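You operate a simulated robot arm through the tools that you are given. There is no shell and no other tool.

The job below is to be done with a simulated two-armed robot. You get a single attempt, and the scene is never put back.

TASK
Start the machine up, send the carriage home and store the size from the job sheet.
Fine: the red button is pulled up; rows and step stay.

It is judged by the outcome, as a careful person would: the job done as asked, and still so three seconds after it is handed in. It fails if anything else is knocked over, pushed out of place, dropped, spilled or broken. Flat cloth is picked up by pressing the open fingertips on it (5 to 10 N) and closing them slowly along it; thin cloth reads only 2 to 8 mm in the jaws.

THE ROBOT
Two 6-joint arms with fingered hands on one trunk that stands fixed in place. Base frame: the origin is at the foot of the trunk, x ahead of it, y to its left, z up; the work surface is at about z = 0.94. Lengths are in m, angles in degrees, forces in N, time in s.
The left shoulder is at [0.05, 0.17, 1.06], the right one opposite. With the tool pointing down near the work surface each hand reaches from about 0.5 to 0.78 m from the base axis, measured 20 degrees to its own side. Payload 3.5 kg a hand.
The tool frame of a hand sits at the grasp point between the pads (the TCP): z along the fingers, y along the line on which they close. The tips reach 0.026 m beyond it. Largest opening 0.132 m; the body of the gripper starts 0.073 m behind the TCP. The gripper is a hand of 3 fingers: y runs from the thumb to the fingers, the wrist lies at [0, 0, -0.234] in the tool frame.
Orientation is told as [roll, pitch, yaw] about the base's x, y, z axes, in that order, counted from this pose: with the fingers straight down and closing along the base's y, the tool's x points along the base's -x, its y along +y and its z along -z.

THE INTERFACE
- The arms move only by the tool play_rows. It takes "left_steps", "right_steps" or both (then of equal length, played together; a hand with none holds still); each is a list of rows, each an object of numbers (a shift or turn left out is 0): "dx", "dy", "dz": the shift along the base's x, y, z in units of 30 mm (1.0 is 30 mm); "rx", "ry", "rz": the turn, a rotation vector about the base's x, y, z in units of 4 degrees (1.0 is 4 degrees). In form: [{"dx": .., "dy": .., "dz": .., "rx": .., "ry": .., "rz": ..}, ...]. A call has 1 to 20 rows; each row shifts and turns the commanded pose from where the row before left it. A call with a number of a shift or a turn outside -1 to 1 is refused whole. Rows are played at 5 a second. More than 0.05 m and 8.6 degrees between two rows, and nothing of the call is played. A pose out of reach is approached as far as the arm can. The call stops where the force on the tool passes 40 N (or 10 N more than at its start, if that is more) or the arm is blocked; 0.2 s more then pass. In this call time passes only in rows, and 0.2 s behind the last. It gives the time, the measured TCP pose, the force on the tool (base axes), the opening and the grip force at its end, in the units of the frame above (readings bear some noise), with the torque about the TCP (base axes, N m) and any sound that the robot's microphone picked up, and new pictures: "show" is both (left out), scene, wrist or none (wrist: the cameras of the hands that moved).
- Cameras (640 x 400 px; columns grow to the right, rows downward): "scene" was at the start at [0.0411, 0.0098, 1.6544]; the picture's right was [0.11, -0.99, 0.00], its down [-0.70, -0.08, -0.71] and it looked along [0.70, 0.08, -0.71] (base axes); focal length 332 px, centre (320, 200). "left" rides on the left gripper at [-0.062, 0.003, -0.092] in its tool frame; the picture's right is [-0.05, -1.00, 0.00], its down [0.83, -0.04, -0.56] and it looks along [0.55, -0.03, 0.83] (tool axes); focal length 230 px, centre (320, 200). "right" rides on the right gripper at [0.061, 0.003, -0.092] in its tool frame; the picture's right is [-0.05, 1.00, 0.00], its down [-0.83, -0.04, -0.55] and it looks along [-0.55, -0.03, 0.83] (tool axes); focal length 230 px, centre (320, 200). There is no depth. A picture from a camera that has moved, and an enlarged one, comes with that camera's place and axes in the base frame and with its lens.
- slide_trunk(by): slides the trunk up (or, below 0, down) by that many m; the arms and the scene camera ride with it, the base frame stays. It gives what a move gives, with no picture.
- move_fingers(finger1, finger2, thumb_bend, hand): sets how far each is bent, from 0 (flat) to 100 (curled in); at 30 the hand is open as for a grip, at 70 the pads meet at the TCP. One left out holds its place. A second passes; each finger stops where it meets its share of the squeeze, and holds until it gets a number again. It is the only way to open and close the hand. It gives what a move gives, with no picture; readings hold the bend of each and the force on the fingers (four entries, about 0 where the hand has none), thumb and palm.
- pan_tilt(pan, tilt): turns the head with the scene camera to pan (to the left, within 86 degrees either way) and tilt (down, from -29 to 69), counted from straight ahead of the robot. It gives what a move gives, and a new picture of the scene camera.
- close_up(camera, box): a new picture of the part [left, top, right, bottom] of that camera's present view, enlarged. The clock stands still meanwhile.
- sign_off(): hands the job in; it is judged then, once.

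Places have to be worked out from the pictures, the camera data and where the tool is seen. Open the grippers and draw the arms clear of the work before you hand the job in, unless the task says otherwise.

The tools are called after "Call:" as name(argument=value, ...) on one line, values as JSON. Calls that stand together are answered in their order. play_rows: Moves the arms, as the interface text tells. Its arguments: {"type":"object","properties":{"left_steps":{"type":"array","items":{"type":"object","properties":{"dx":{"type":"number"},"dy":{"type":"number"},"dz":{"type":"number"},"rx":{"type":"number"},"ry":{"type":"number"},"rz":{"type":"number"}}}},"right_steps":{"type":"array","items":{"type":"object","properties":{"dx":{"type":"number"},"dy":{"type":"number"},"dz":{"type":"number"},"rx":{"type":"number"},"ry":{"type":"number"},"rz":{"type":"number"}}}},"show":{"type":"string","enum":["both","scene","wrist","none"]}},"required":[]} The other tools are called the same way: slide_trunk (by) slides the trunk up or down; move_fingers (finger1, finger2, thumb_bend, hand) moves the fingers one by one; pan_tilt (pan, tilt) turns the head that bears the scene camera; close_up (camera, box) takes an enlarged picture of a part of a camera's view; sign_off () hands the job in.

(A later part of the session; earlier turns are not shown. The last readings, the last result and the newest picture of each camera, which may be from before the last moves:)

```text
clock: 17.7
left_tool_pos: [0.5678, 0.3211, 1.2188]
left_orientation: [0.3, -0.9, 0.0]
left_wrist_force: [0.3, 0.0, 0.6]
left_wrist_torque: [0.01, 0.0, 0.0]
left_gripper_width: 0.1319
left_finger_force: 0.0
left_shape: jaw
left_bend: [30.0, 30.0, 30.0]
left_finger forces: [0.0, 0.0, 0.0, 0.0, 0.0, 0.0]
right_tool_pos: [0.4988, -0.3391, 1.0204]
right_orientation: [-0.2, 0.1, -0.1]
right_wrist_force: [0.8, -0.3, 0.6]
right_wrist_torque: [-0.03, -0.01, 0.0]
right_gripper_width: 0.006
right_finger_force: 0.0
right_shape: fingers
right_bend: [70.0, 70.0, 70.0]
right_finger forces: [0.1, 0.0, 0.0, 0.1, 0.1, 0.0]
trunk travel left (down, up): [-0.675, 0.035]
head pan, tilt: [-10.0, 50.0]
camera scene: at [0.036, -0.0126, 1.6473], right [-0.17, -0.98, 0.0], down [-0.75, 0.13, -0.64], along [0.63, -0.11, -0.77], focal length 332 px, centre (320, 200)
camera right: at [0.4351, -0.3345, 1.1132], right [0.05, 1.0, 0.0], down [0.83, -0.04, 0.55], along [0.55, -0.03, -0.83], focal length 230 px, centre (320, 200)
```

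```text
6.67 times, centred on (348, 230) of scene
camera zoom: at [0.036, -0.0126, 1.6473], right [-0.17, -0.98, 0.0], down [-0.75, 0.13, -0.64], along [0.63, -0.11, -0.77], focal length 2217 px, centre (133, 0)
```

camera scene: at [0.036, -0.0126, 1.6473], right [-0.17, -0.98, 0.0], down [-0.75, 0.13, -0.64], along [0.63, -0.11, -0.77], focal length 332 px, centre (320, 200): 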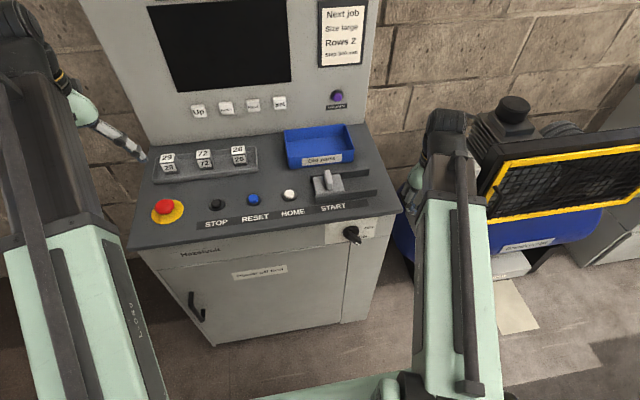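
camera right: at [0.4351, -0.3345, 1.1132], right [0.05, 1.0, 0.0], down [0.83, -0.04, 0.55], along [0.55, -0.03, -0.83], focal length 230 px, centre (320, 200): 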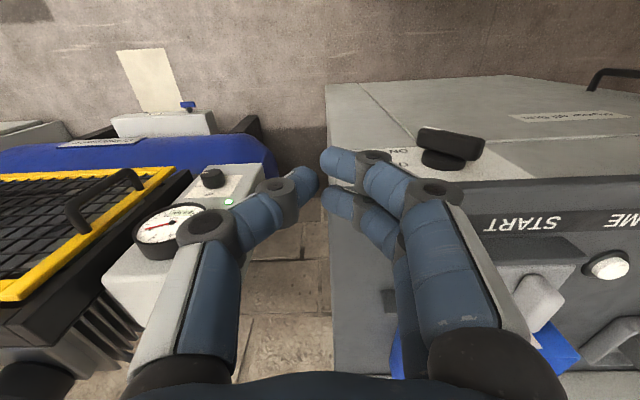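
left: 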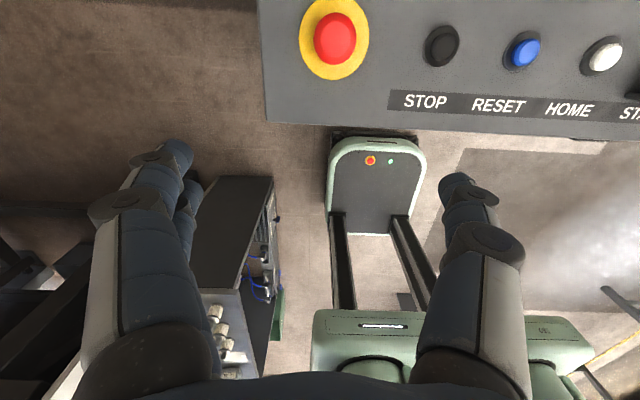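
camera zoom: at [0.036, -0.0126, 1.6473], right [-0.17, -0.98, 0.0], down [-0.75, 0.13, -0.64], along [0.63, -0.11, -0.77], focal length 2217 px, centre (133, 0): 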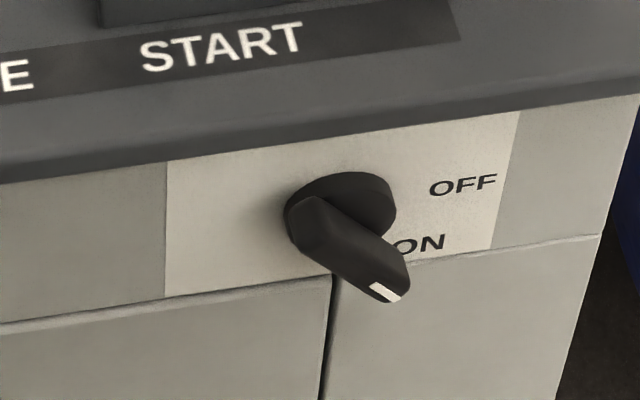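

The knob now points to ON (about 50–60° below OFF). I'll check the screen and LCD for signs of power.

Call:
pan_tilt(pan=-4, tilt=40)

Call:
close_up(camera="scene", box=[120, 0, 440, 200])

Call:
close_up(camera="right", box=[340, 80, 540, 205])

```text
clock: 18.4
left_tool_pos: [0.5681, 0.3196, 1.2187]
left_orientation: [0.4, -0.9, 0.0]
left_wrist_force: [-0.7, 0.0, 0.0]
left_wrist_torque: [0.0, 0.0, -0.01]
left_gripper_width: 0.132
left_finger_force: 0.0
left_shape: jaw
left_bend: [30.0, 30.0, 30.0]
left_finger forces: [0.1, 0.0, 0.0, 0.0, 0.0, 0.0]
right_tool_pos: [0.4982, -0.3384, 1.0202]
right_orientation: [-0.2, 0.3, 0.0]
right_wrist_force: [0.0, -0.3, 0.2]
right_wrist_torque: [-0.03, -0.02, 0.01]
right_gripper_width: 0.006
right_finger_force: 0.0
right_shape: fingers
right_bend: [70.0, 70.0, 70.0]
right_finger forces: [0.1, 0.0, 0.0, 0.0, 0.0, 0.0]
trunk travel left (down, up): [-0.675, 0.035]
head pan, tilt: [-4.0, 40.0]
camera scene: at [0.045, -0.0051, 1.6615], right [-0.07, -1.0, 0.0], down [-0.64, 0.05, -0.77], along [0.76, -0.05, -0.64], focal length 332 px, centre (320, 200)
```

scene: 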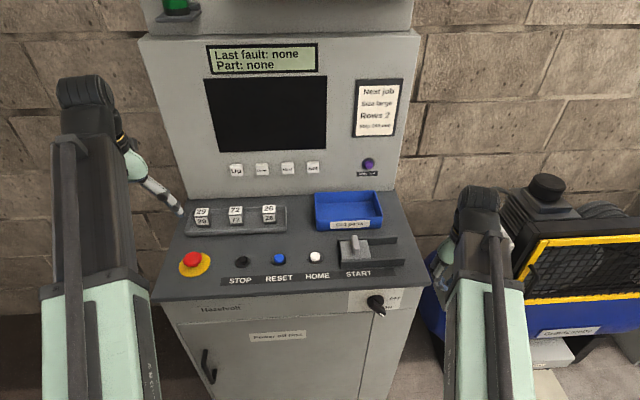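

```text
2.00 times, centred on (280, 100) of scene
camera zoom: at [0.045, -0.0051, 1.6615], right [-0.07, -1.0, 0.0], down [-0.64, 0.05, -0.77], along [0.76, -0.05, -0.64], focal length 665 px, centre (400, 400)
```

zoom: 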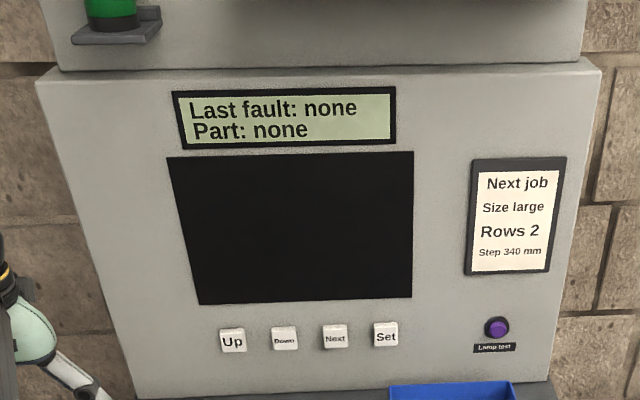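

```text
3.20 times, centred on (440, 142) of right
camera zoom: at [0.4351, -0.3339, 1.1129], right [0.05, 1.0, 0.0], down [0.83, -0.04, 0.55], along [0.55, -0.03, -0.83], focal length 736 px, centre (-64, 384)
```

zoom: 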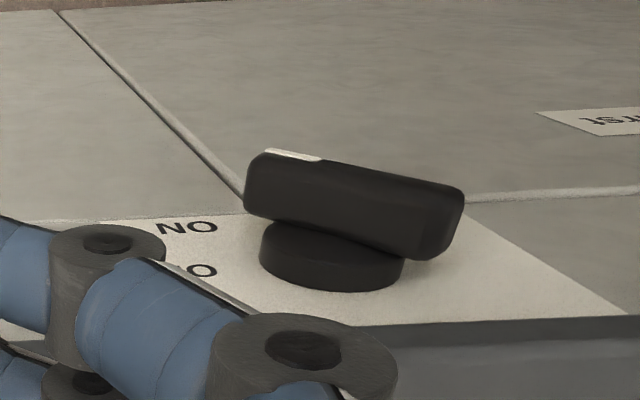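

The screen is still dark, and a stack light sits on top. I'll tilt up to see it and give the machine a moment to boot.

Call:
pan_tilt(pan=-2, tilt=22)

Call:
pan_tilt(pan=-4, tilt=38)

```text
clock: 19.3
left_tool_pos: [0.5675, 0.3186, 1.2197]
left_orientation: [0.2, -0.9, -0.1]
left_wrist_force: [-0.6, -0.3, -0.5]
left_wrist_torque: [0.04, -0.03, -0.01]
left_gripper_width: 0.1316
left_finger_force: 0.0
left_shape: jaw
left_bend: [30.0, 30.0, 30.0]
left_finger forces: [0.0, 0.0, 0.1, 0.0, 0.0, 0.0]
right_tool_pos: [0.498, -0.3393, 1.0203]
right_orientation: [-0.1, 0.1, -0.1]
right_wrist_force: [-1.3, 0.4, 0.4]
right_wrist_torque: [-0.02, -0.01, 0.03]
right_gripper_width: 0.0062
right_finger_force: 0.0
right_shape: fingers
right_bend: [70.0, 70.0, 70.0]
right_finger forces: [0.0, 0.0, 0.1, 0.0, 0.0, 0.1]
trunk travel left (down, up): [-0.675, 0.035]
head pan, tilt: [-2.0, 22.0]
camera scene: at [0.053, -0.0024, 1.6896], right [-0.04, -1.0, 0.0], down [-0.38, 0.01, -0.93], along [0.93, -0.03, -0.38], focal length 332 px, centre (320, 200)
```

scene: 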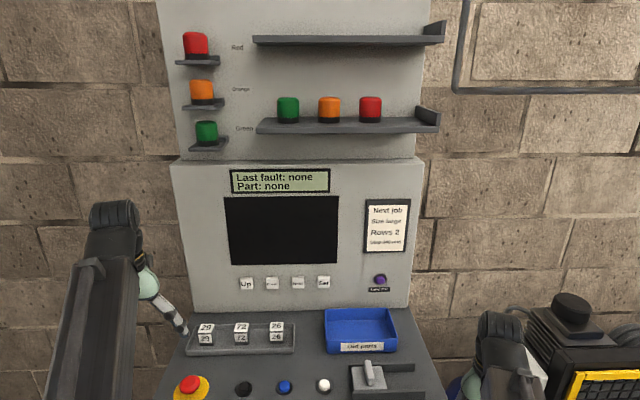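

```text
clock: 20.1
left_tool_pos: [0.5681, 0.3196, 1.2189]
left_orientation: [0.2, -0.8, 0.0]
left_wrist_force: [0.2, -0.9, 0.1]
left_wrist_torque: [0.03, 0.01, 0.01]
left_gripper_width: 0.1317
left_finger_force: 0.2
left_shape: jaw
left_bend: [30.0, 30.0, 30.0]
left_finger forces: [0.1, 0.1, 0.0, 0.0, 0.0, 0.1]
right_tool_pos: [0.4981, -0.3374, 1.0191]
right_orientation: [-0.3, 0.2, 0.0]
right_wrist_force: [-0.5, 1.0, 0.1]
right_wrist_torque: [0.01, 0.0, -0.02]
right_gripper_width: 0.0064
right_finger_force: 0.1
right_shape: fingers
right_bend: [70.0, 70.0, 70.0]
right_finger forces: [0.0, 0.0, 0.0, 0.0, 0.0, 0.1]
trunk travel left (down, up): [-0.675, 0.035]
head pan, tilt: [-4.0, 38.0]
camera scene: at [0.0463, -0.0051, 1.6646], right [-0.07, -1.0, 0.0], down [-0.61, 0.04, -0.79], along [0.79, -0.05, -0.62], focal length 332 px, centre (320, 200)
```

scene: 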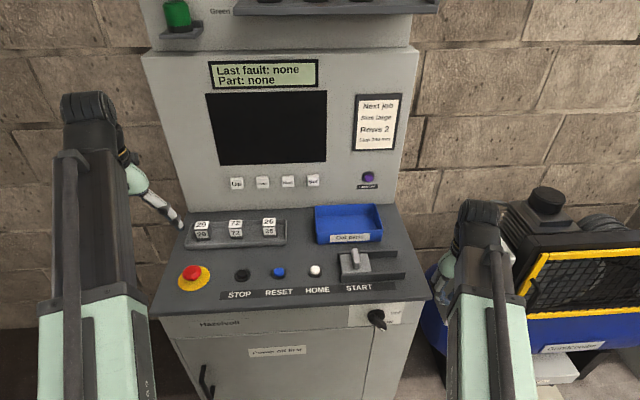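

No lamps are lit yet. I'll look closely at the knob's angle to judge whether it's fully at ON.

Call:
close_up(camera="scene", box=[336, 290, 416, 340])

```text
8.00 times, centred on (376, 315) of scene
camera zoom: at [0.0463, -0.0051, 1.6646], right [-0.07, -1.0, 0.0], down [-0.61, 0.04, -0.79], along [0.79, -0.05, -0.62], focal length 2660 px, centre (-128, -720)
```

zoom: 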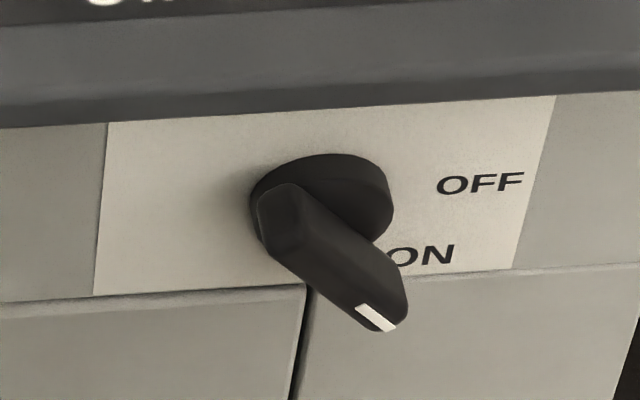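

By my measurement the bar points about 54° below OFF, right at the ON label, so main power should be on and the screen presumably needs START. Next I'll open the START guard: half-open the right hand and hover it over the guard's handle near [0.655, -0.14].

Call:
move_fingers(hand="right", finger1=48, finger2=48, thumb_bend=48)

Call:
play_rows(right_steps=[{"dz": 1}, {"dx": 0.75, "dy": 0.95, "dz": 0.7}, {"dx": 0.75, "dy": 0.95, "dz": 0.7}, {"dx": 0.75, "dy": 0.95, "dz": 0.3}, {"dx": 0.75, "dy": 0.95}, {"dx": 0.75, "dy": 0.95}, {"dx": 0.75, "dy": 0.95}, {"dx": 0.75, "dy": 0.95}])

```text
clock: 21.1
left_tool_pos: [0.5679, 0.3211, 1.22]
left_orientation: [0.3, -1.0, 0.0]
left_wrist_force: [1.7, 0.0, 0.4]
left_wrist_torque: [0.01, -0.01, 0.02]
left_gripper_width: 0.1318
left_finger_force: 0.0
left_shape: jaw
left_bend: [30.0, 30.0, 30.0]
left_finger forces: [0.0, 0.1, 0.0, 0.1, 0.0, 0.1]
right_tool_pos: [0.4984, -0.3373, 1.0207]
right_orientation: [-0.2, 0.2, 0.0]
right_wrist_force: [0.3, -0.1, 0.5]
right_wrist_torque: [0.0, -0.06, 0.0]
right_gripper_width: 0.074
right_finger_force: 0.1
right_shape: fingers
right_bend: [48.0, 48.0, 48.0]
right_finger forces: [0.1, 0.0, 0.0, 0.1, 0.0, 0.1]
trunk travel left (down, up): [-0.675, 0.035]
head pan, tilt: [-4.0, 38.0]
```

```text
clock: 22.9
left_tool_pos: [0.5678, 0.3199, 1.2191]
left_orientation: [0.3, -0.9, 0.0]
left_wrist_force: [0.3, 0.2, 0.4]
left_wrist_torque: [-0.04, 0.03, -0.03]
left_gripper_width: 0.132
left_finger_force: 0.0
left_shape: jaw
left_bend: [30.0, 30.0, 30.0]
left_finger forces: [0.0, 0.1, 0.0, 0.0, 0.1, 0.1]
right_tool_pos: [0.6569, -0.138, 1.1007]
right_orientation: [-0.3, 0.2, 0.0]
right_wrist_force: [-0.8, -0.1, 0.1]
right_wrist_torque: [-0.01, 0.03, 0.01]
right_gripper_width: 0.0743
right_finger_force: 0.1
right_shape: fingers
right_bend: [48.0, 48.0, 48.0]
right_finger forces: [0.0, 0.0, 0.1, 0.0, 0.0, 0.0]
trunk travel left (down, up): [-0.675, 0.035]
head pan, tilt: [-4.0, 38.0]
camera scene: at [0.0467, -0.0047, 1.6645], right [-0.07, -1.0, 0.0], down [-0.61, 0.04, -0.79], along [0.79, -0.06, -0.62], focal length 332 px, centre (320, 200)
camera right: at [0.594, -0.134, 1.1928], right [0.05, 1.0, 0.0], down [0.83, -0.04, 0.55], along [0.55, -0.03, -0.83], focal length 230 px, centre (320, 200)
```

scene: 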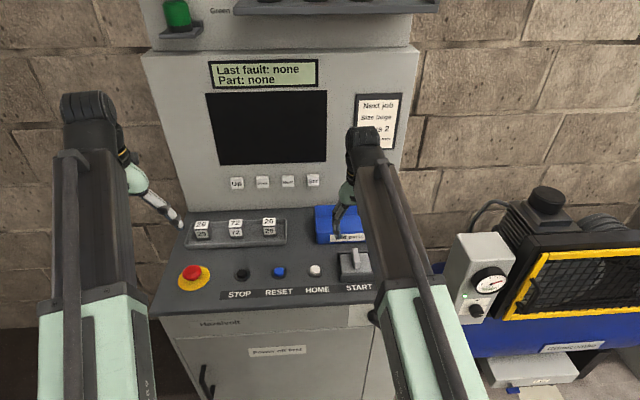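
right: 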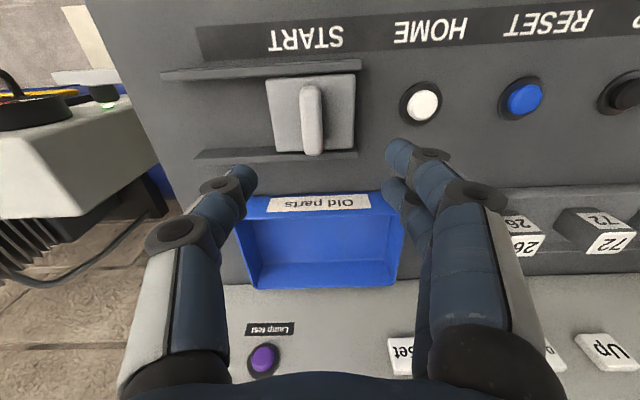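

The handle lies at about y=-0.143, x 0.626–0.673. I'll align on it and lower the half-open fingers around it.

Call:
play_rows(right_steps=[{"dx": -0.3, "dy": -0.17, "dz": -0.6}, {"dz": -0.8}, {"dz": -0.8}, {"dz": -0.6}, {"dz": -0.4}], show="wrist")

Call:
close_up(camera="right", box=[200, 80, 440, 230])

Call:
close_up(camera="scene", box=[290, 190, 450, 290])

```text
clock: 24.1
left_tool_pos: [0.5671, 0.3197, 1.2188]
left_orientation: [0.4, -0.9, 0.0]
left_wrist_force: [0.4, 0.3, 0.0]
left_wrist_torque: [0.01, 0.0, 0.0]
left_gripper_width: 0.1318
left_finger_force: 0.0
left_shape: jaw
left_bend: [30.0, 30.0, 30.0]
left_finger forces: [0.1, 0.0, 0.1, 0.0, 0.0, 0.1]
right_tool_pos: [0.6466, -0.1433, 1.004]
right_orientation: [-0.2, 0.2, -0.1]
right_wrist_force: [0.0, -0.6, 0.1]
right_wrist_torque: [-0.01, 0.0, 0.01]
right_gripper_width: 0.074
right_finger_force: 0.1
right_shape: fingers
right_bend: [48.0, 48.0, 48.0]
right_finger forces: [0.0, 0.0, 0.0, 0.0, 0.1, 0.0]
trunk travel left (down, up): [-0.675, 0.035]
head pan, tilt: [-4.0, 38.0]
camera right: at [0.5838, -0.1395, 1.0968], right [0.05, 1.0, 0.0], down [0.83, -0.04, 0.55], along [0.55, -0.03, -0.83], focal length 230 px, centre (320, 200)
```

right: 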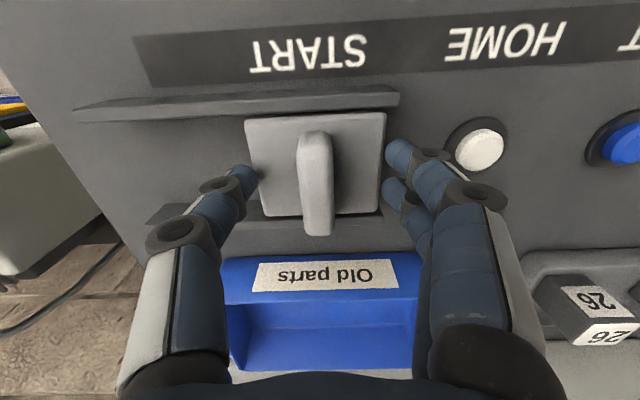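

```text
2.67 times, centred on (320, 155) of right
camera zoom: at [0.5838, -0.1395, 1.0968], right [0.05, 1.0, 0.0], down [0.83, -0.04, 0.55], along [0.55, -0.03, -0.83], focal length 614 px, centre (320, 320)
```

zoom: 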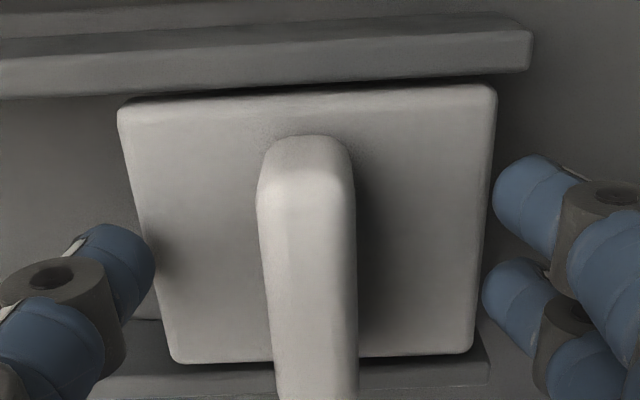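

```text
4.00 times, centred on (370, 240) of scene
camera zoom: at [0.0464, -0.0051, 1.6645], right [-0.07, -1.0, 0.0], down [-0.61, 0.04, -0.79], along [0.79, -0.06, -0.62], focal length 1330 px, centre (120, 40)
```

zoom: 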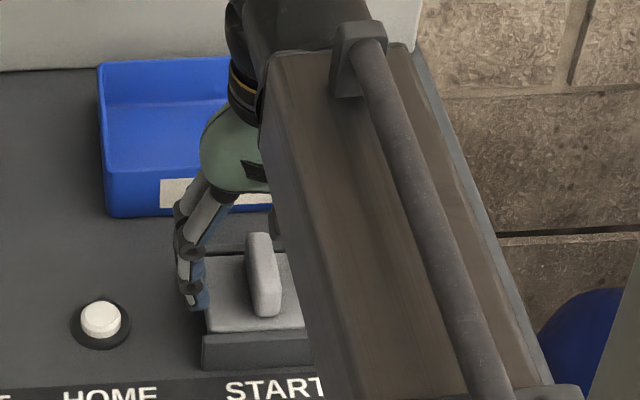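

The fingers straddle the handle, with the tips about 2 cm below its top. I'll close loosely around it and slide it to the right.

Call:
move_fingers(hand="right", finger1=62, finger2=62, thumb_bend=62)

Call:
play_rows(right_steps=[{"dy": -0.3}, {"dy": -0.3}, {"dy": -0.4}], show="wrist")

```text
clock: 25.1
left_tool_pos: [0.5676, 0.3194, 1.2187]
left_orientation: [0.3, -0.8, 0.0]
left_wrist_force: [0.4, 0.7, -0.3]
left_wrist_torque: [0.01, 0.01, 0.02]
left_gripper_width: 0.1319
left_finger_force: 0.1
left_shape: jaw
left_bend: [30.0, 30.0, 30.0]
left_finger forces: [0.0, 0.0, 0.0, 0.0, 0.0, 0.0]
right_tool_pos: [0.6461, -0.1434, 1.0046]
right_orientation: [-0.2, 0.2, 0.0]
right_wrist_force: [-0.4, -0.3, 0.0]
right_wrist_torque: [0.01, -0.02, -0.03]
right_gripper_width: 0.0293
right_finger_force: 0.2
right_shape: fingers
right_bend: [62.0, 62.0, 62.0]
right_finger forces: [0.0, 0.0, 0.1, 0.1, 0.0, 0.0]
trunk travel left (down, up): [-0.675, 0.035]
head pan, tilt: [-4.0, 38.0]
```

```text
clock: 25.9
left_tool_pos: [0.5669, 0.3208, 1.2188]
left_orientation: [0.2, -0.8, 0.0]
left_wrist_force: [0.8, -0.2, 1.4]
left_wrist_torque: [-0.02, 0.03, -0.01]
left_gripper_width: 0.1317
left_finger_force: 0.1
left_shape: jaw
left_bend: [30.0, 30.0, 30.0]
left_finger forces: [0.1, 0.1, 0.1, 0.1, 0.0, 0.0]
right_tool_pos: [0.6482, -0.1736, 1.0037]
right_orientation: [-0.3, 0.1, 0.0]
right_wrist_force: [1.2, 0.6, -0.4]
right_wrist_torque: [0.01, 0.02, 0.0]
right_gripper_width: 0.0296
right_finger_force: 0.4
right_shape: fingers
right_bend: [62.0, 62.0, 62.0]
right_finger forces: [0.2, 0.2, 0.0, 0.0, 0.1, 0.0]
trunk travel left (down, up): [-0.675, 0.035]
head pan, tilt: [-4.0, 38.0]
camera right: at [0.5838, -0.1703, 1.0967], right [0.05, 1.0, 0.0], down [0.83, -0.04, 0.55], along [0.55, -0.03, -0.83], focal length 230 px, centre (320, 200)
```

right: 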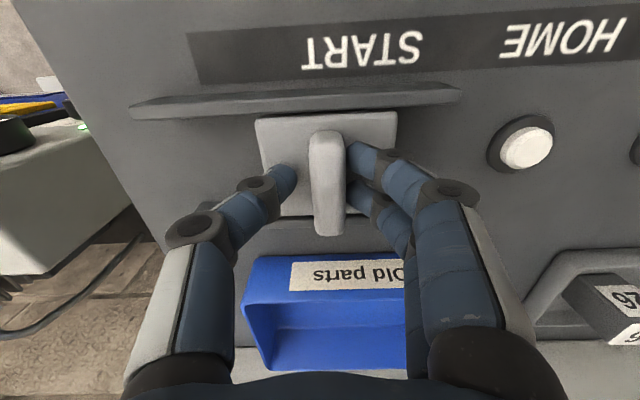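

The cover is sliding along with the fingers at a very low force. I'll continue to the end of the rails.

Call:
play_rows(right_steps=[{"dy": -0.5}, {"dy": -0.5}, {"dy": -0.5}, {"dy": -0.4}, {"dy": -0.3}, {"dy": -0.2}], show="wrist")

```text
clock: 27.2
left_tool_pos: [0.5671, 0.3212, 1.2184]
left_orientation: [0.3, -1.0, 0.1]
left_wrist_force: [0.0, -0.5, 0.2]
left_wrist_torque: [-0.04, 0.03, 0.04]
left_gripper_width: 0.1318
left_finger_force: 0.0
left_shape: jaw
left_bend: [30.0, 30.0, 30.0]
left_finger forces: [0.1, 0.1, 0.1, 0.0, 0.1, 0.1]
right_tool_pos: [0.6466, -0.2431, 1.005]
right_orientation: [-0.3, 0.2, 0.2]
right_wrist_force: [-0.1, 9.0, 3.8]
right_wrist_torque: [0.32, -0.01, 0.0]
right_gripper_width: 0.0365
right_finger_force: 4.1
right_shape: fingers
right_bend: [58.0, 58.0, 62.0]
right_finger forces: [4.8, 4.8, 0.0, 0.1, 0.0, 0.1]
trunk travel left (down, up): [-0.675, 0.035]
head pan, tilt: [-4.0, 38.0]
camera right: at [0.5838, -0.2401, 1.0973], right [0.05, 1.0, 0.0], down [0.83, -0.04, 0.55], along [0.55, -0.03, -0.83], focal length 230 px, centre (320, 200)
```

right: 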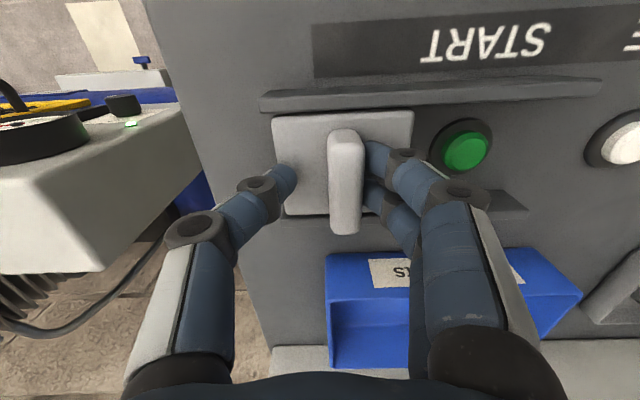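

The cover is at its stop and the green START button is exposed. I'll release, lift, and check that the cover stays open.

Call:
move_fingers(hand="right", finger1=48, finger2=48, thumb_bend=48)

Call:
play_rows(right_steps=[{"dz": 0.8}, {"dz": 1}, {"dz": 1}])

```text
clock: 28.2
left_tool_pos: [0.5685, 0.3199, 1.2189]
left_orientation: [0.3, -0.8, 0.0]
left_wrist_force: [0.3, 0.4, -0.2]
left_wrist_torque: [0.0, -0.02, -0.05]
left_gripper_width: 0.1317
left_finger_force: 0.0
left_shape: jaw
left_bend: [30.0, 30.0, 30.0]
left_finger forces: [0.1, 0.1, 0.1, 0.0, 0.0, 0.0]
right_tool_pos: [0.6474, -0.2454, 1.0052]
right_orientation: [-0.2, 0.2, 0.0]
right_wrist_force: [-1.1, 1.2, 0.7]
right_wrist_torque: [0.0, -0.01, 0.03]
right_gripper_width: 0.0738
right_finger_force: 0.1
right_shape: fingers
right_bend: [48.0, 48.0, 48.0]
right_finger forces: [0.0, 0.0, 0.0, 0.1, 0.1, 0.0]
trunk travel left (down, up): [-0.675, 0.035]
head pan, tilt: [-4.0, 38.0]
```

```text
clock: 29.1
left_tool_pos: [0.5667, 0.32, 1.2185]
left_orientation: [0.2, -1.0, -0.1]
left_wrist_force: [0.1, 0.2, -0.9]
left_wrist_torque: [0.0, -0.01, 0.01]
left_gripper_width: 0.132
left_finger_force: 0.0
left_shape: jaw
left_bend: [30.0, 30.0, 30.0]
left_finger forces: [0.1, 0.1, 0.0, 0.0, 0.0, 0.1]
right_tool_pos: [0.6462, -0.2445, 1.0896]
right_orientation: [-0.3, 0.2, -0.1]
right_wrist_force: [-0.7, 0.2, -0.1]
right_wrist_torque: [0.03, -0.05, -0.01]
right_gripper_width: 0.0737
right_finger_force: 0.2
right_shape: fingers
right_bend: [48.0, 48.0, 48.0]
right_finger forces: [0.1, 0.0, 0.0, 0.1, 0.0, 0.0]
trunk travel left (down, up): [-0.675, 0.035]
head pan, tilt: [-4.0, 38.0]
camera scene: at [0.0461, -0.005, 1.6645], right [-0.07, -1.0, 0.0], down [-0.61, 0.04, -0.79], along [0.79, -0.06, -0.62], focal length 332 px, centre (320, 200)
camera right: at [0.5837, -0.2412, 1.1812], right [0.05, 1.0, 0.0], down [0.83, -0.04, 0.55], along [0.55, -0.03, -0.83], focal length 230 px, centre (320, 200)
```

scene: 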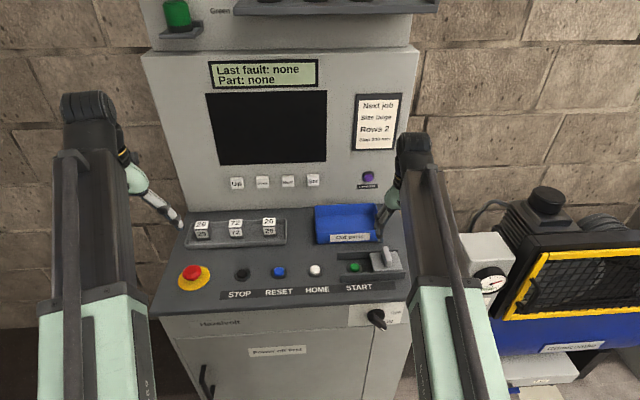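
right: 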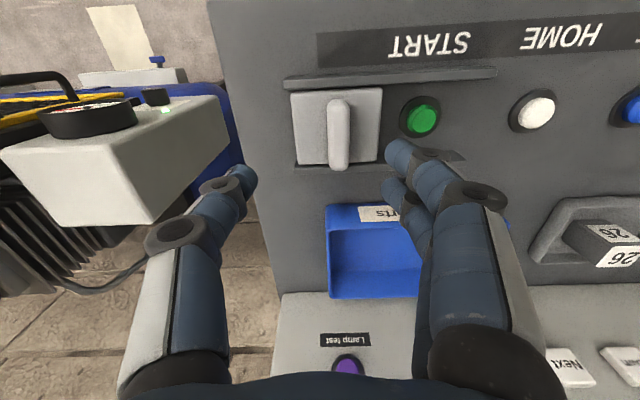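

The cover stays open, and START is at about [0.646, -0.144]. I'll close the fingertips and hover over it.

Call:
move_fingers(hand="right", finger1=70, finger2=70, thumb_bend=70)

Call:
play_rows(right_steps=[{"dy": 0.9}, {"dy": 0.9}, {"dy": 0.9}, {"dy": 0.6}, {"dz": -0.8}, {"dz": -0.7}])

Call:
close_up(camera="right", box=[220, 90, 420, 215])

```text
clock: 30.1
left_tool_pos: [0.5673, 0.3193, 1.2196]
left_orientation: [0.4, -0.9, 0.0]
left_wrist_force: [-0.4, -0.6, -0.1]
left_wrist_torque: [0.01, 0.02, 0.04]
left_gripper_width: 0.1319
left_finger_force: 0.1
left_shape: jaw
left_bend: [30.0, 30.0, 30.0]
left_finger forces: [0.0, 0.1, 0.0, 0.0, 0.0, 0.0]
right_tool_pos: [0.6469, -0.2439, 1.0885]
right_orientation: [-0.2, 0.3, -0.1]
right_wrist_force: [0.5, 0.5, 0.5]
right_wrist_torque: [-0.01, 0.01, 0.06]
right_gripper_width: 0.0062
right_finger_force: 0.1
right_shape: fingers
right_bend: [70.0, 70.0, 70.0]
right_finger forces: [0.1, 0.0, 0.0, 0.1, 0.1, 0.1]
trunk travel left (down, up): [-0.675, 0.035]
head pan, tilt: [-4.0, 38.0]
```

```text
clock: 31.4
left_tool_pos: [0.5682, 0.3195, 1.2195]
left_orientation: [0.2, -0.8, 0.0]
left_wrist_force: [0.6, 0.4, -0.1]
left_wrist_torque: [-0.03, 0.01, 0.03]
left_gripper_width: 0.1317
left_finger_force: 0.0
left_shape: jaw
left_bend: [30.0, 30.0, 30.0]
left_finger forces: [0.0, 0.0, 0.0, 0.0, 0.0, 0.0]
right_tool_pos: [0.6472, -0.1468, 1.0425]
right_orientation: [-0.2, 0.3, 0.0]
right_wrist_force: [-0.3, 0.8, 0.0]
right_wrist_torque: [0.0, 0.02, -0.01]
right_gripper_width: 0.0062
right_finger_force: 0.0
right_shape: fingers
right_bend: [70.0, 70.0, 70.0]
right_finger forces: [0.0, 0.0, 0.0, 0.0, 0.1, 0.1]
trunk travel left (down, up): [-0.675, 0.035]
head pan, tilt: [-4.0, 38.0]
camera scene: at [0.0464, -0.0051, 1.6645], right [-0.07, -1.0, 0.0], down [-0.61, 0.04, -0.79], along [0.79, -0.05, -0.62], focal length 332 px, centre (320, 200)
camera right: at [0.5839, -0.1429, 1.135], right [0.05, 1.0, 0.0], down [0.83, -0.04, 0.55], along [0.55, -0.03, -0.83], focal length 230 px, centre (320, 200)
```

scene: 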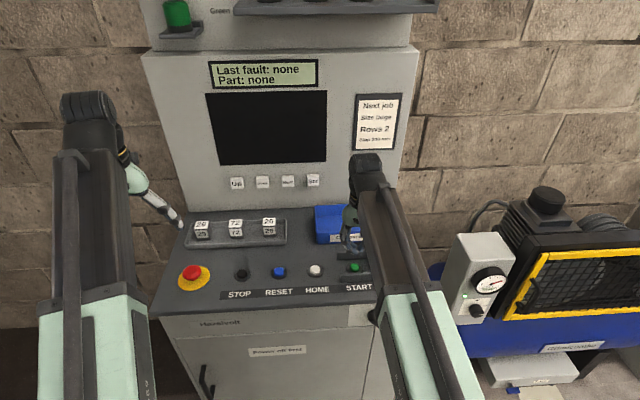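
right: 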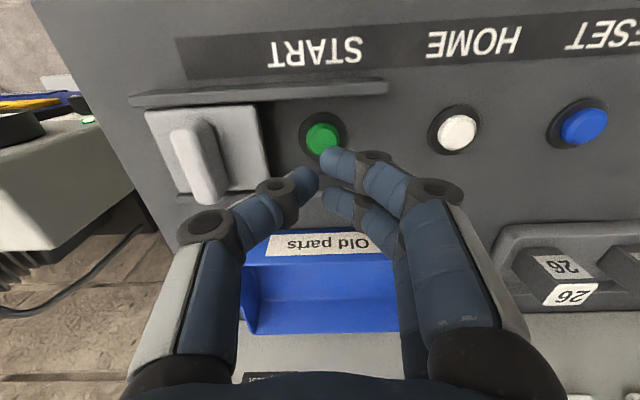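

```text
3.20 times, centred on (320, 152) of right
camera zoom: at [0.5839, -0.1429, 1.135], right [0.05, 1.0, 0.0], down [0.83, -0.04, 0.55], along [0.55, -0.03, -0.83], focal length 736 px, centre (320, 352)
```

zoom: 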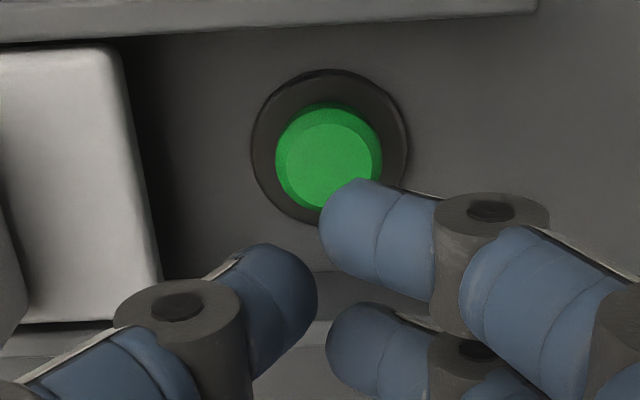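

START is directly under the fingertips. I'll come down close and then press gently.

Call:
play_rows(right_steps=[{"dz": -0.8}, {"dz": -0.7}, {"dz": -0.1}, {"dz": -0.1}, {"dz": -0.1}], show="wrist")

```text
clock: 32.6
left_tool_pos: [0.5681, 0.3203, 1.2188]
left_orientation: [0.2, -0.9, -0.1]
left_wrist_force: [0.2, -0.3, 0.0]
left_wrist_torque: [-0.03, 0.01, 0.01]
left_gripper_width: 0.1318
left_finger_force: 0.1
left_shape: jaw
left_bend: [30.0, 30.0, 30.0]
left_finger forces: [0.1, 0.0, 0.0, 0.1, 0.1, 0.0]
right_tool_pos: [0.6457, -0.1467, 0.9901]
right_orientation: [-0.2, 0.2, 0.0]
right_wrist_force: [0.0, 0.2, -0.2]
right_wrist_torque: [-0.01, -0.01, 0.01]
right_gripper_width: 0.0062
right_finger_force: 0.1
right_shape: fingers
right_bend: [70.0, 70.0, 70.0]
right_finger forces: [0.0, 0.0, 0.0, 0.1, 0.0, 0.0]
trunk travel left (down, up): [-0.675, 0.035]
head pan, tilt: [-4.0, 38.0]
camera right: at [0.5836, -0.1432, 1.0817], right [0.05, 1.0, 0.0], down [0.83, -0.04, 0.55], along [0.55, -0.03, -0.83], focal length 230 px, centre (320, 200)
```

right: 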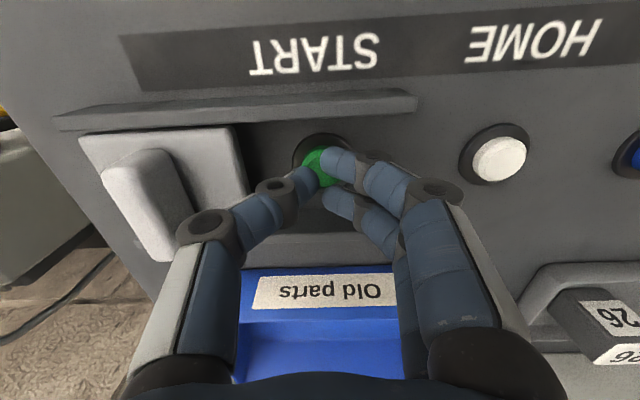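

No contact yet; the button top is probably around z 0.945. I'll keep going down in small steps.

Call:
play_rows(right_steps=[{"dz": -0.12}, {"dz": -0.12}, {"dz": -0.12}, {"dz": -0.12}], show="scene")

```text
clock: 33.6
left_tool_pos: [0.5676, 0.3206, 1.2193]
left_orientation: [0.3, -1.0, 0.0]
left_wrist_force: [0.7, -0.5, -0.4]
left_wrist_torque: [0.0, 0.0, 0.0]
left_gripper_width: 0.1317
left_finger_force: 0.1
left_shape: jaw
left_bend: [30.0, 30.0, 30.0]
left_finger forces: [0.0, 0.1, 0.1, 0.0, 0.0, 0.0]
right_tool_pos: [0.6467, -0.146, 0.9753]
right_orientation: [-0.3, 0.3, -0.1]
right_wrist_force: [0.6, -0.8, 2.7]
right_wrist_torque: [-0.06, 0.0, 0.04]
right_gripper_width: 0.0059
right_finger_force: 1.2
right_shape: fingers
right_bend: [70.0, 70.0, 70.0]
right_finger forces: [0.3, 0.4, 0.0, 0.0, 1.8, 0.0]
trunk travel left (down, up): [-0.675, 0.035]
head pan, tilt: [-4.0, 38.0]
heard: click
camera scene: at [0.0462, -0.0051, 1.6646], right [-0.07, -1.0, 0.0], down [-0.61, 0.04, -0.79], along [0.79, -0.06, -0.62], focal length 332 px, centre (320, 200)
```

scene: 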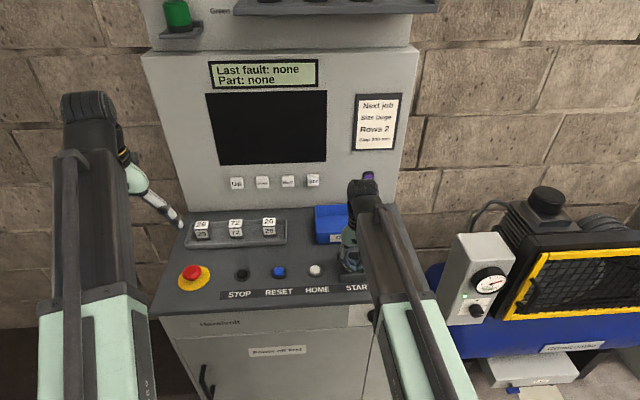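

I heard a click at 2.7 N, so START was pressed. I'll lift off and look at the screen.

Call:
play_rows(right_steps=[{"dz": 0.5}, {"dz": 1}, {"dz": 1}, {"dz": 0.5}], show="both")

Call:
pan_tilt(pan=-2, tilt=25)

```text
clock: 34.6
left_tool_pos: [0.5671, 0.3192, 1.2179]
left_orientation: [0.3, -0.9, 0.0]
left_wrist_force: [0.3, -0.3, 0.0]
left_wrist_torque: [-0.02, 0.02, 0.02]
left_gripper_width: 0.1318
left_finger_force: 0.1
left_shape: jaw
left_bend: [30.0, 30.0, 30.0]
left_finger forces: [0.1, 0.0, 0.0, 0.0, 0.0, 0.0]
right_tool_pos: [0.6462, -0.1479, 1.0648]
right_orientation: [-0.2, 0.2, 0.0]
right_wrist_force: [-0.5, 0.2, 0.0]
right_wrist_torque: [-0.01, -0.01, 0.01]
right_gripper_width: 0.0058
right_finger_force: 0.1
right_shape: fingers
right_bend: [70.0, 70.0, 70.0]
right_finger forces: [0.0, 0.0, 0.1, 0.0, 0.1, 0.1]
trunk travel left (down, up): [-0.675, 0.035]
head pan, tilt: [-4.0, 38.0]
camera scene: at [0.0463, -0.0051, 1.6645], right [-0.07, -1.0, 0.0], down [-0.61, 0.04, -0.79], along [0.79, -0.06, -0.62], focal length 332 px, centre (320, 200)
camera right: at [0.5836, -0.1429, 1.1572], right [0.05, 1.0, 0.0], down [0.83, -0.04, 0.55], along [0.55, -0.03, -0.83], focal length 230 px, centre (320, 200)
```

scene: 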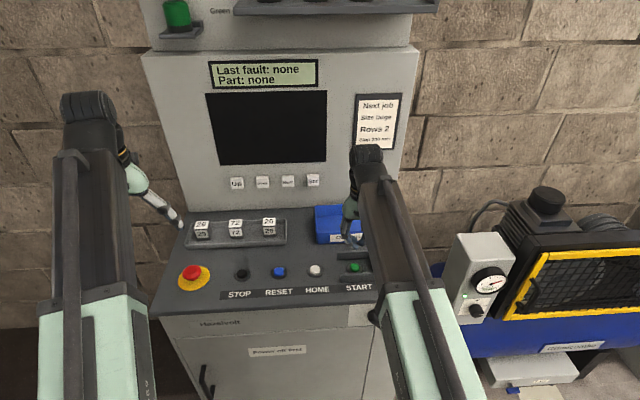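
right: 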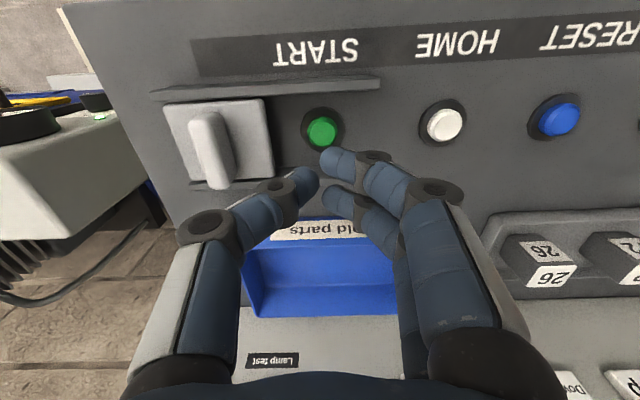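

```text
clock: 35.4
left_tool_pos: [0.5669, 0.3195, 1.2193]
left_orientation: [0.3, -0.9, 0.0]
left_wrist_force: [-0.3, -0.1, -0.1]
left_wrist_torque: [-0.03, -0.03, -0.02]
left_gripper_width: 0.1319
left_finger_force: 0.1
left_shape: jaw
left_bend: [30.0, 30.0, 30.0]
left_finger forces: [0.1, 0.1, 0.0, 0.0, 0.0, 0.1]
right_tool_pos: [0.6457, -0.1471, 1.0642]
right_orientation: [-0.2, 0.2, 0.1]
right_wrist_force: [0.1, -0.6, 0.1]
right_wrist_torque: [-0.01, 0.0, 0.01]
right_gripper_width: 0.006
right_finger_force: 0.1
right_shape: fingers
right_bend: [70.0, 70.0, 70.0]
right_finger forces: [0.0, 0.0, 0.1, 0.0, 0.1, 0.1]
trunk travel left (down, up): [-0.675, 0.035]
head pan, tilt: [-2.0, 25.0]
camera scene: at [0.0523, -0.0023, 1.6848], right [-0.04, -1.0, 0.0], down [-0.42, 0.01, -0.91], along [0.91, -0.03, -0.42], focal length 332 px, centre (320, 200)
```

scene: 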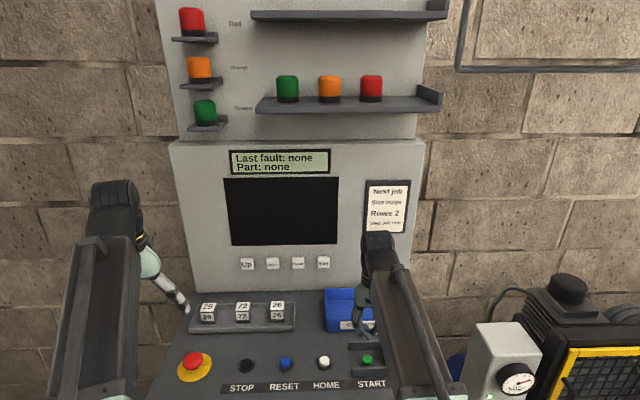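

No lamp or screen came on, so the switch probably isn't fully at ON; it gave no click either. I'll leave the guard open and push the knob further clockwise with the thumb alone, fingers spread flat out of the way. First, reshape the hand and go back in front of the panel.

Call:
move_fingers(hand="right", finger1=0, finger2=0, thumb_bend=70)

Call:
play_rows(right_steps=[{"dz": 1}, {"dx": -0.8, "dy": -0.57, "ry": -0.5}, {"dx": -0.8, "dy": -0.57, "ry": -0.5}, {"dx": -0.8, "dy": -0.57, "ry": -0.5}, {"dx": -0.8, "dy": -0.57, "ry": -0.5}, {"dx": -0.8, "dy": -0.6, "ry": -0.5}, {"dx": -0.6, "dy": -0.6, "ry": -0.5}], show="wrist")

```text
clock: 36.4
left_tool_pos: [0.5687, 0.3205, 1.2188]
left_orientation: [0.2, -0.9, 0.0]
left_wrist_force: [0.0, -0.4, 0.0]
left_wrist_torque: [-0.01, 0.01, 0.02]
left_gripper_width: 0.1318
left_finger_force: 0.0
left_shape: jaw
left_bend: [30.0, 30.0, 30.0]
left_finger forces: [0.1, 0.0, 0.1, 0.0, 0.1, 0.1]
right_tool_pos: [0.646, -0.1467, 1.0634]
right_orientation: [-0.2, 0.2, 0.0]
right_wrist_force: [0.2, -0.1, 0.0]
right_wrist_torque: [-0.03, -0.05, 0.0]
right_gripper_width: 0.0995
right_finger_force: 0.0
right_shape: fingers
right_bend: [0.0, 0.0, 70.0]
right_finger forces: [0.0, 0.0, 0.2, 0.0, 0.0, 0.0]
trunk travel left (down, up): [-0.675, 0.035]
head pan, tilt: [-2.0, 25.0]
```

```text
clock: 38.0
left_tool_pos: [0.5671, 0.3198, 1.2191]
left_orientation: [0.3, -1.1, 0.0]
left_wrist_force: [-0.9, 0.1, -0.4]
left_wrist_torque: [0.0, 0.01, 0.02]
left_gripper_width: 0.1318
left_finger_force: 0.0
left_shape: jaw
left_bend: [30.0, 30.0, 30.0]
left_finger forces: [0.1, 0.1, 0.1, 0.1, 0.1, 0.0]
right_tool_pos: [0.5079, -0.2521, 1.0947]
right_orientation: [-0.3, -11.9, 0.0]
right_wrist_force: [-0.3, -0.6, -0.1]
right_wrist_torque: [0.0, 0.0, 0.0]
right_gripper_width: 0.0994
right_finger_force: 0.0
right_shape: fingers
right_bend: [0.0, 0.0, 70.0]
right_finger forces: [0.0, 0.0, 0.1, 0.1, 0.0, 0.1]
trunk travel left (down, up): [-0.675, 0.035]
head pan, tilt: [-2.0, 25.0]
camera right: at [0.4272, -0.2475, 1.1729], right [0.05, 1.0, 0.01], down [0.7, -0.04, 0.71], along [0.71, -0.03, -0.7], focal length 230 px, centre (320, 200)
```

right: 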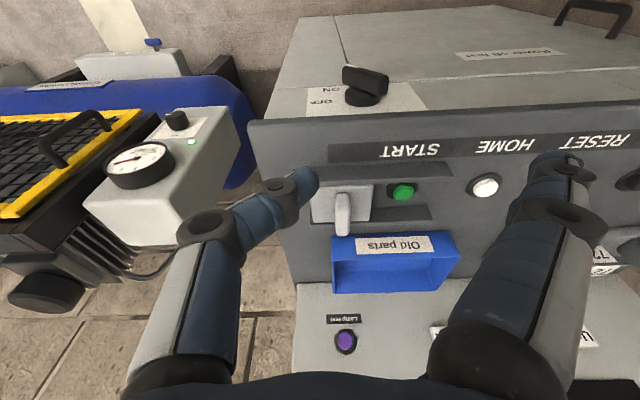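

Call:
close_up(camera="right", box=[280, 40, 440, 140])

```text
4.00 times, centred on (360, 90) of right
camera zoom: at [0.4272, -0.2475, 1.1729], right [0.05, 1.0, 0.01], down [0.7, -0.04, 0.71], along [0.71, -0.03, -0.7], focal length 920 px, centre (160, 640)
```

zoom: 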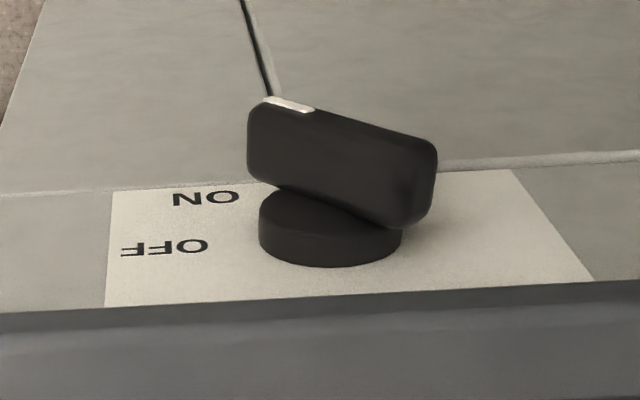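

The bar is at roughly 50°, knob centre ≈[0.53, -0.198, 0.865], and the deck lip front is at x≈0.545. I'll lower the thumb to the right of the bar's lower end.

Call:
play_rows(right_steps=[{"dz": -1}, {"dz": -1}, {"dz": -1}, {"dz": -1}, {"dz": -1}, {"dz": -1}, {"dz": -0.8, "dx": 0.25}], show="wrist")

Call:
close_up(camera="right", box=[240, 60, 440, 185])

```text
clock: 39.6
left_tool_pos: [0.5677, 0.3201, 1.2183]
left_orientation: [0.3, -0.8, 0.1]
left_wrist_force: [-0.4, -0.4, 0.3]
left_wrist_torque: [-0.02, 0.04, 0.02]
left_gripper_width: 0.1318
left_finger_force: 0.1
left_shape: jaw
left_bend: [30.0, 30.0, 30.0]
left_finger forces: [0.0, 0.1, 0.0, 0.0, 0.0, 0.0]
right_tool_pos: [0.5211, -0.2509, 0.8903]
right_orientation: [-0.2, -11.8, -0.1]
right_wrist_force: [-0.1, -0.1, -0.1]
right_wrist_torque: [0.02, 0.01, -0.04]
right_gripper_width: 0.0994
right_finger_force: 0.0
right_shape: fingers
right_bend: [0.0, 0.0, 70.0]
right_finger forces: [0.1, 0.0, 0.1, 0.0, 0.1, 0.0]
right hand out of reach, approached as far as the arm can: row 4
trunk travel left (down, up): [-0.675, 0.035]
head pan, tilt: [-2.0, 25.0]
camera right: at [0.4407, -0.2474, 0.9681], right [0.05, 1.0, 0.01], down [0.7, -0.04, 0.71], along [0.71, -0.03, -0.7], focal length 230 px, centre (320, 200)
```

right: 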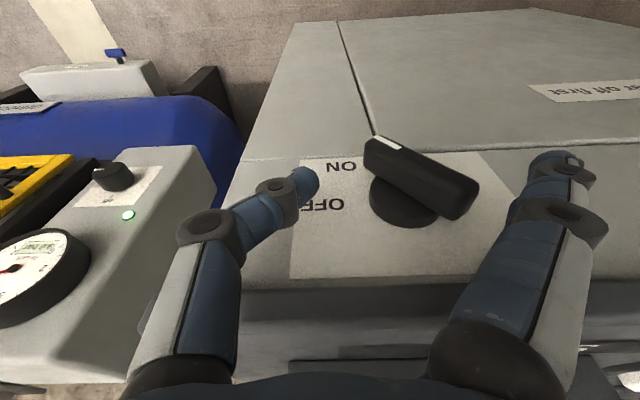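

```text
3.20 times, centred on (340, 122) of right
camera zoom: at [0.4407, -0.2474, 0.9681], right [0.05, 1.0, 0.01], down [0.7, -0.04, 0.71], along [0.71, -0.03, -0.7], focal length 736 px, centre (256, 448)
```

zoom: 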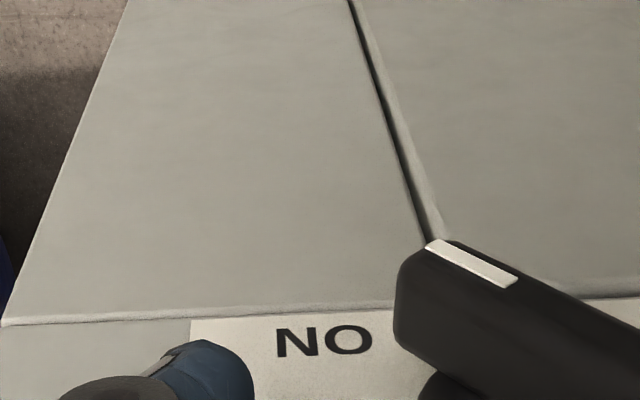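

This is a clear, near-frontal view: the bar's pointer seems just short of the ON label direction. I'll lower the thumb 3 cm and push left against the bar's lower end in small steps, listening for a click.

Call:
play_rows(right_steps=[{"dz": -0.6}, {"dz": -0.5, "dx": 0.1}, {"dy": 0.4}, {"dy": 0.3}, {"dy": 0.15}, {"dy": 0.15}], show="wrist")

```text
clock: 41.0
left_tool_pos: [0.5687, 0.3201, 1.2191]
left_orientation: [0.3, -0.8, 0.1]
left_wrist_force: [0.6, 0.6, -0.4]
left_wrist_torque: [0.0, 0.01, -0.02]
left_gripper_width: 0.1317
left_finger_force: 0.0
left_shape: jaw
left_bend: [30.0, 30.0, 30.0]
left_finger forces: [0.0, 0.1, 0.1, 0.1, 0.1, 0.0]
right_tool_pos: [0.5234, -0.2234, 0.858]
right_orientation: [-0.3, -11.8, -0.1]
right_wrist_force: [-0.5, -3.7, -0.8]
right_wrist_torque: [-0.06, 0.02, -0.01]
right_gripper_width: 0.1035
right_finger_force: 1.7
right_shape: fingers
right_bend: [0.0, 0.0, 69.0]
right_finger forces: [0.0, 0.1, 0.0, 0.0, 3.5, 0.0]
trunk travel left (down, up): [-0.675, 0.035]
head pan, tilt: [-2.0, 25.0]
camera right: at [0.4433, -0.2187, 0.9353], right [0.05, 1.0, 0.01], down [0.7, -0.04, 0.71], along [0.71, -0.03, -0.7], focal length 230 px, centre (320, 200)
```

right: 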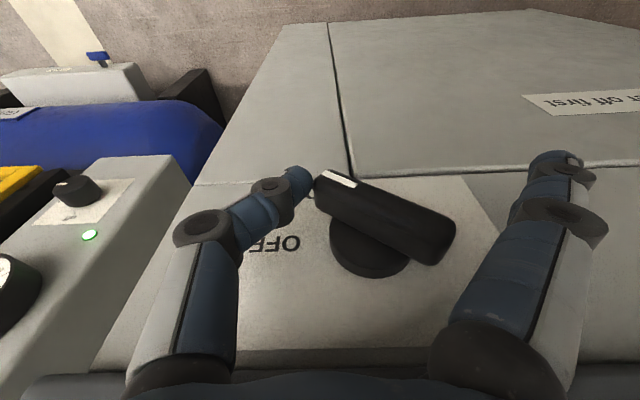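

Contact at 3.7 N. Continuing to push left.

Call:
play_rows(right_steps=[{"dy": 0.12}, {"dy": 0.12}, {"dy": 0.12}, {"dy": 0.12}], show="wrist")

```text
clock: 42.0
left_tool_pos: [0.5677, 0.3195, 1.2185]
left_orientation: [0.3, -0.9, 0.0]
left_wrist_force: [0.3, -0.7, 0.6]
left_wrist_torque: [-0.03, 0.01, 0.01]
left_gripper_width: 0.1322
left_finger_force: 0.0
left_shape: jaw
left_bend: [30.0, 30.0, 30.0]
left_finger forces: [0.0, 0.0, 0.0, 0.0, 0.1, 0.0]
right_tool_pos: [0.5254, -0.2086, 0.8584]
right_orientation: [-0.3, -11.8, 0.0]
right_wrist_force: [-4.3, -11.2, -6.1]
right_wrist_torque: [-0.1, 0.12, -0.12]
right_gripper_width: 0.1142
right_finger_force: 6.5
right_shape: fingers
right_bend: [0.0, 0.0, 64.0]
right_finger forces: [0.0, 0.0, 0.1, 0.1, 13.2, 0.0]
trunk travel left (down, up): [-0.675, 0.035]
head pan, tilt: [-2.0, 25.0]
camera right: at [0.4434, -0.2052, 0.9352], right [0.05, 1.0, 0.01], down [0.7, -0.04, 0.71], along [0.71, -0.03, -0.7], focal length 230 px, centre (320, 200)
```

right: 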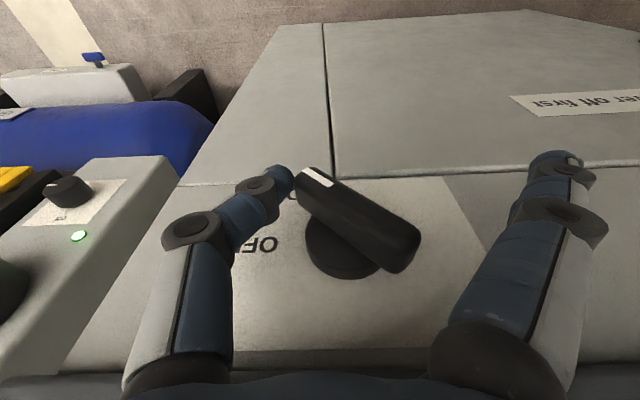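

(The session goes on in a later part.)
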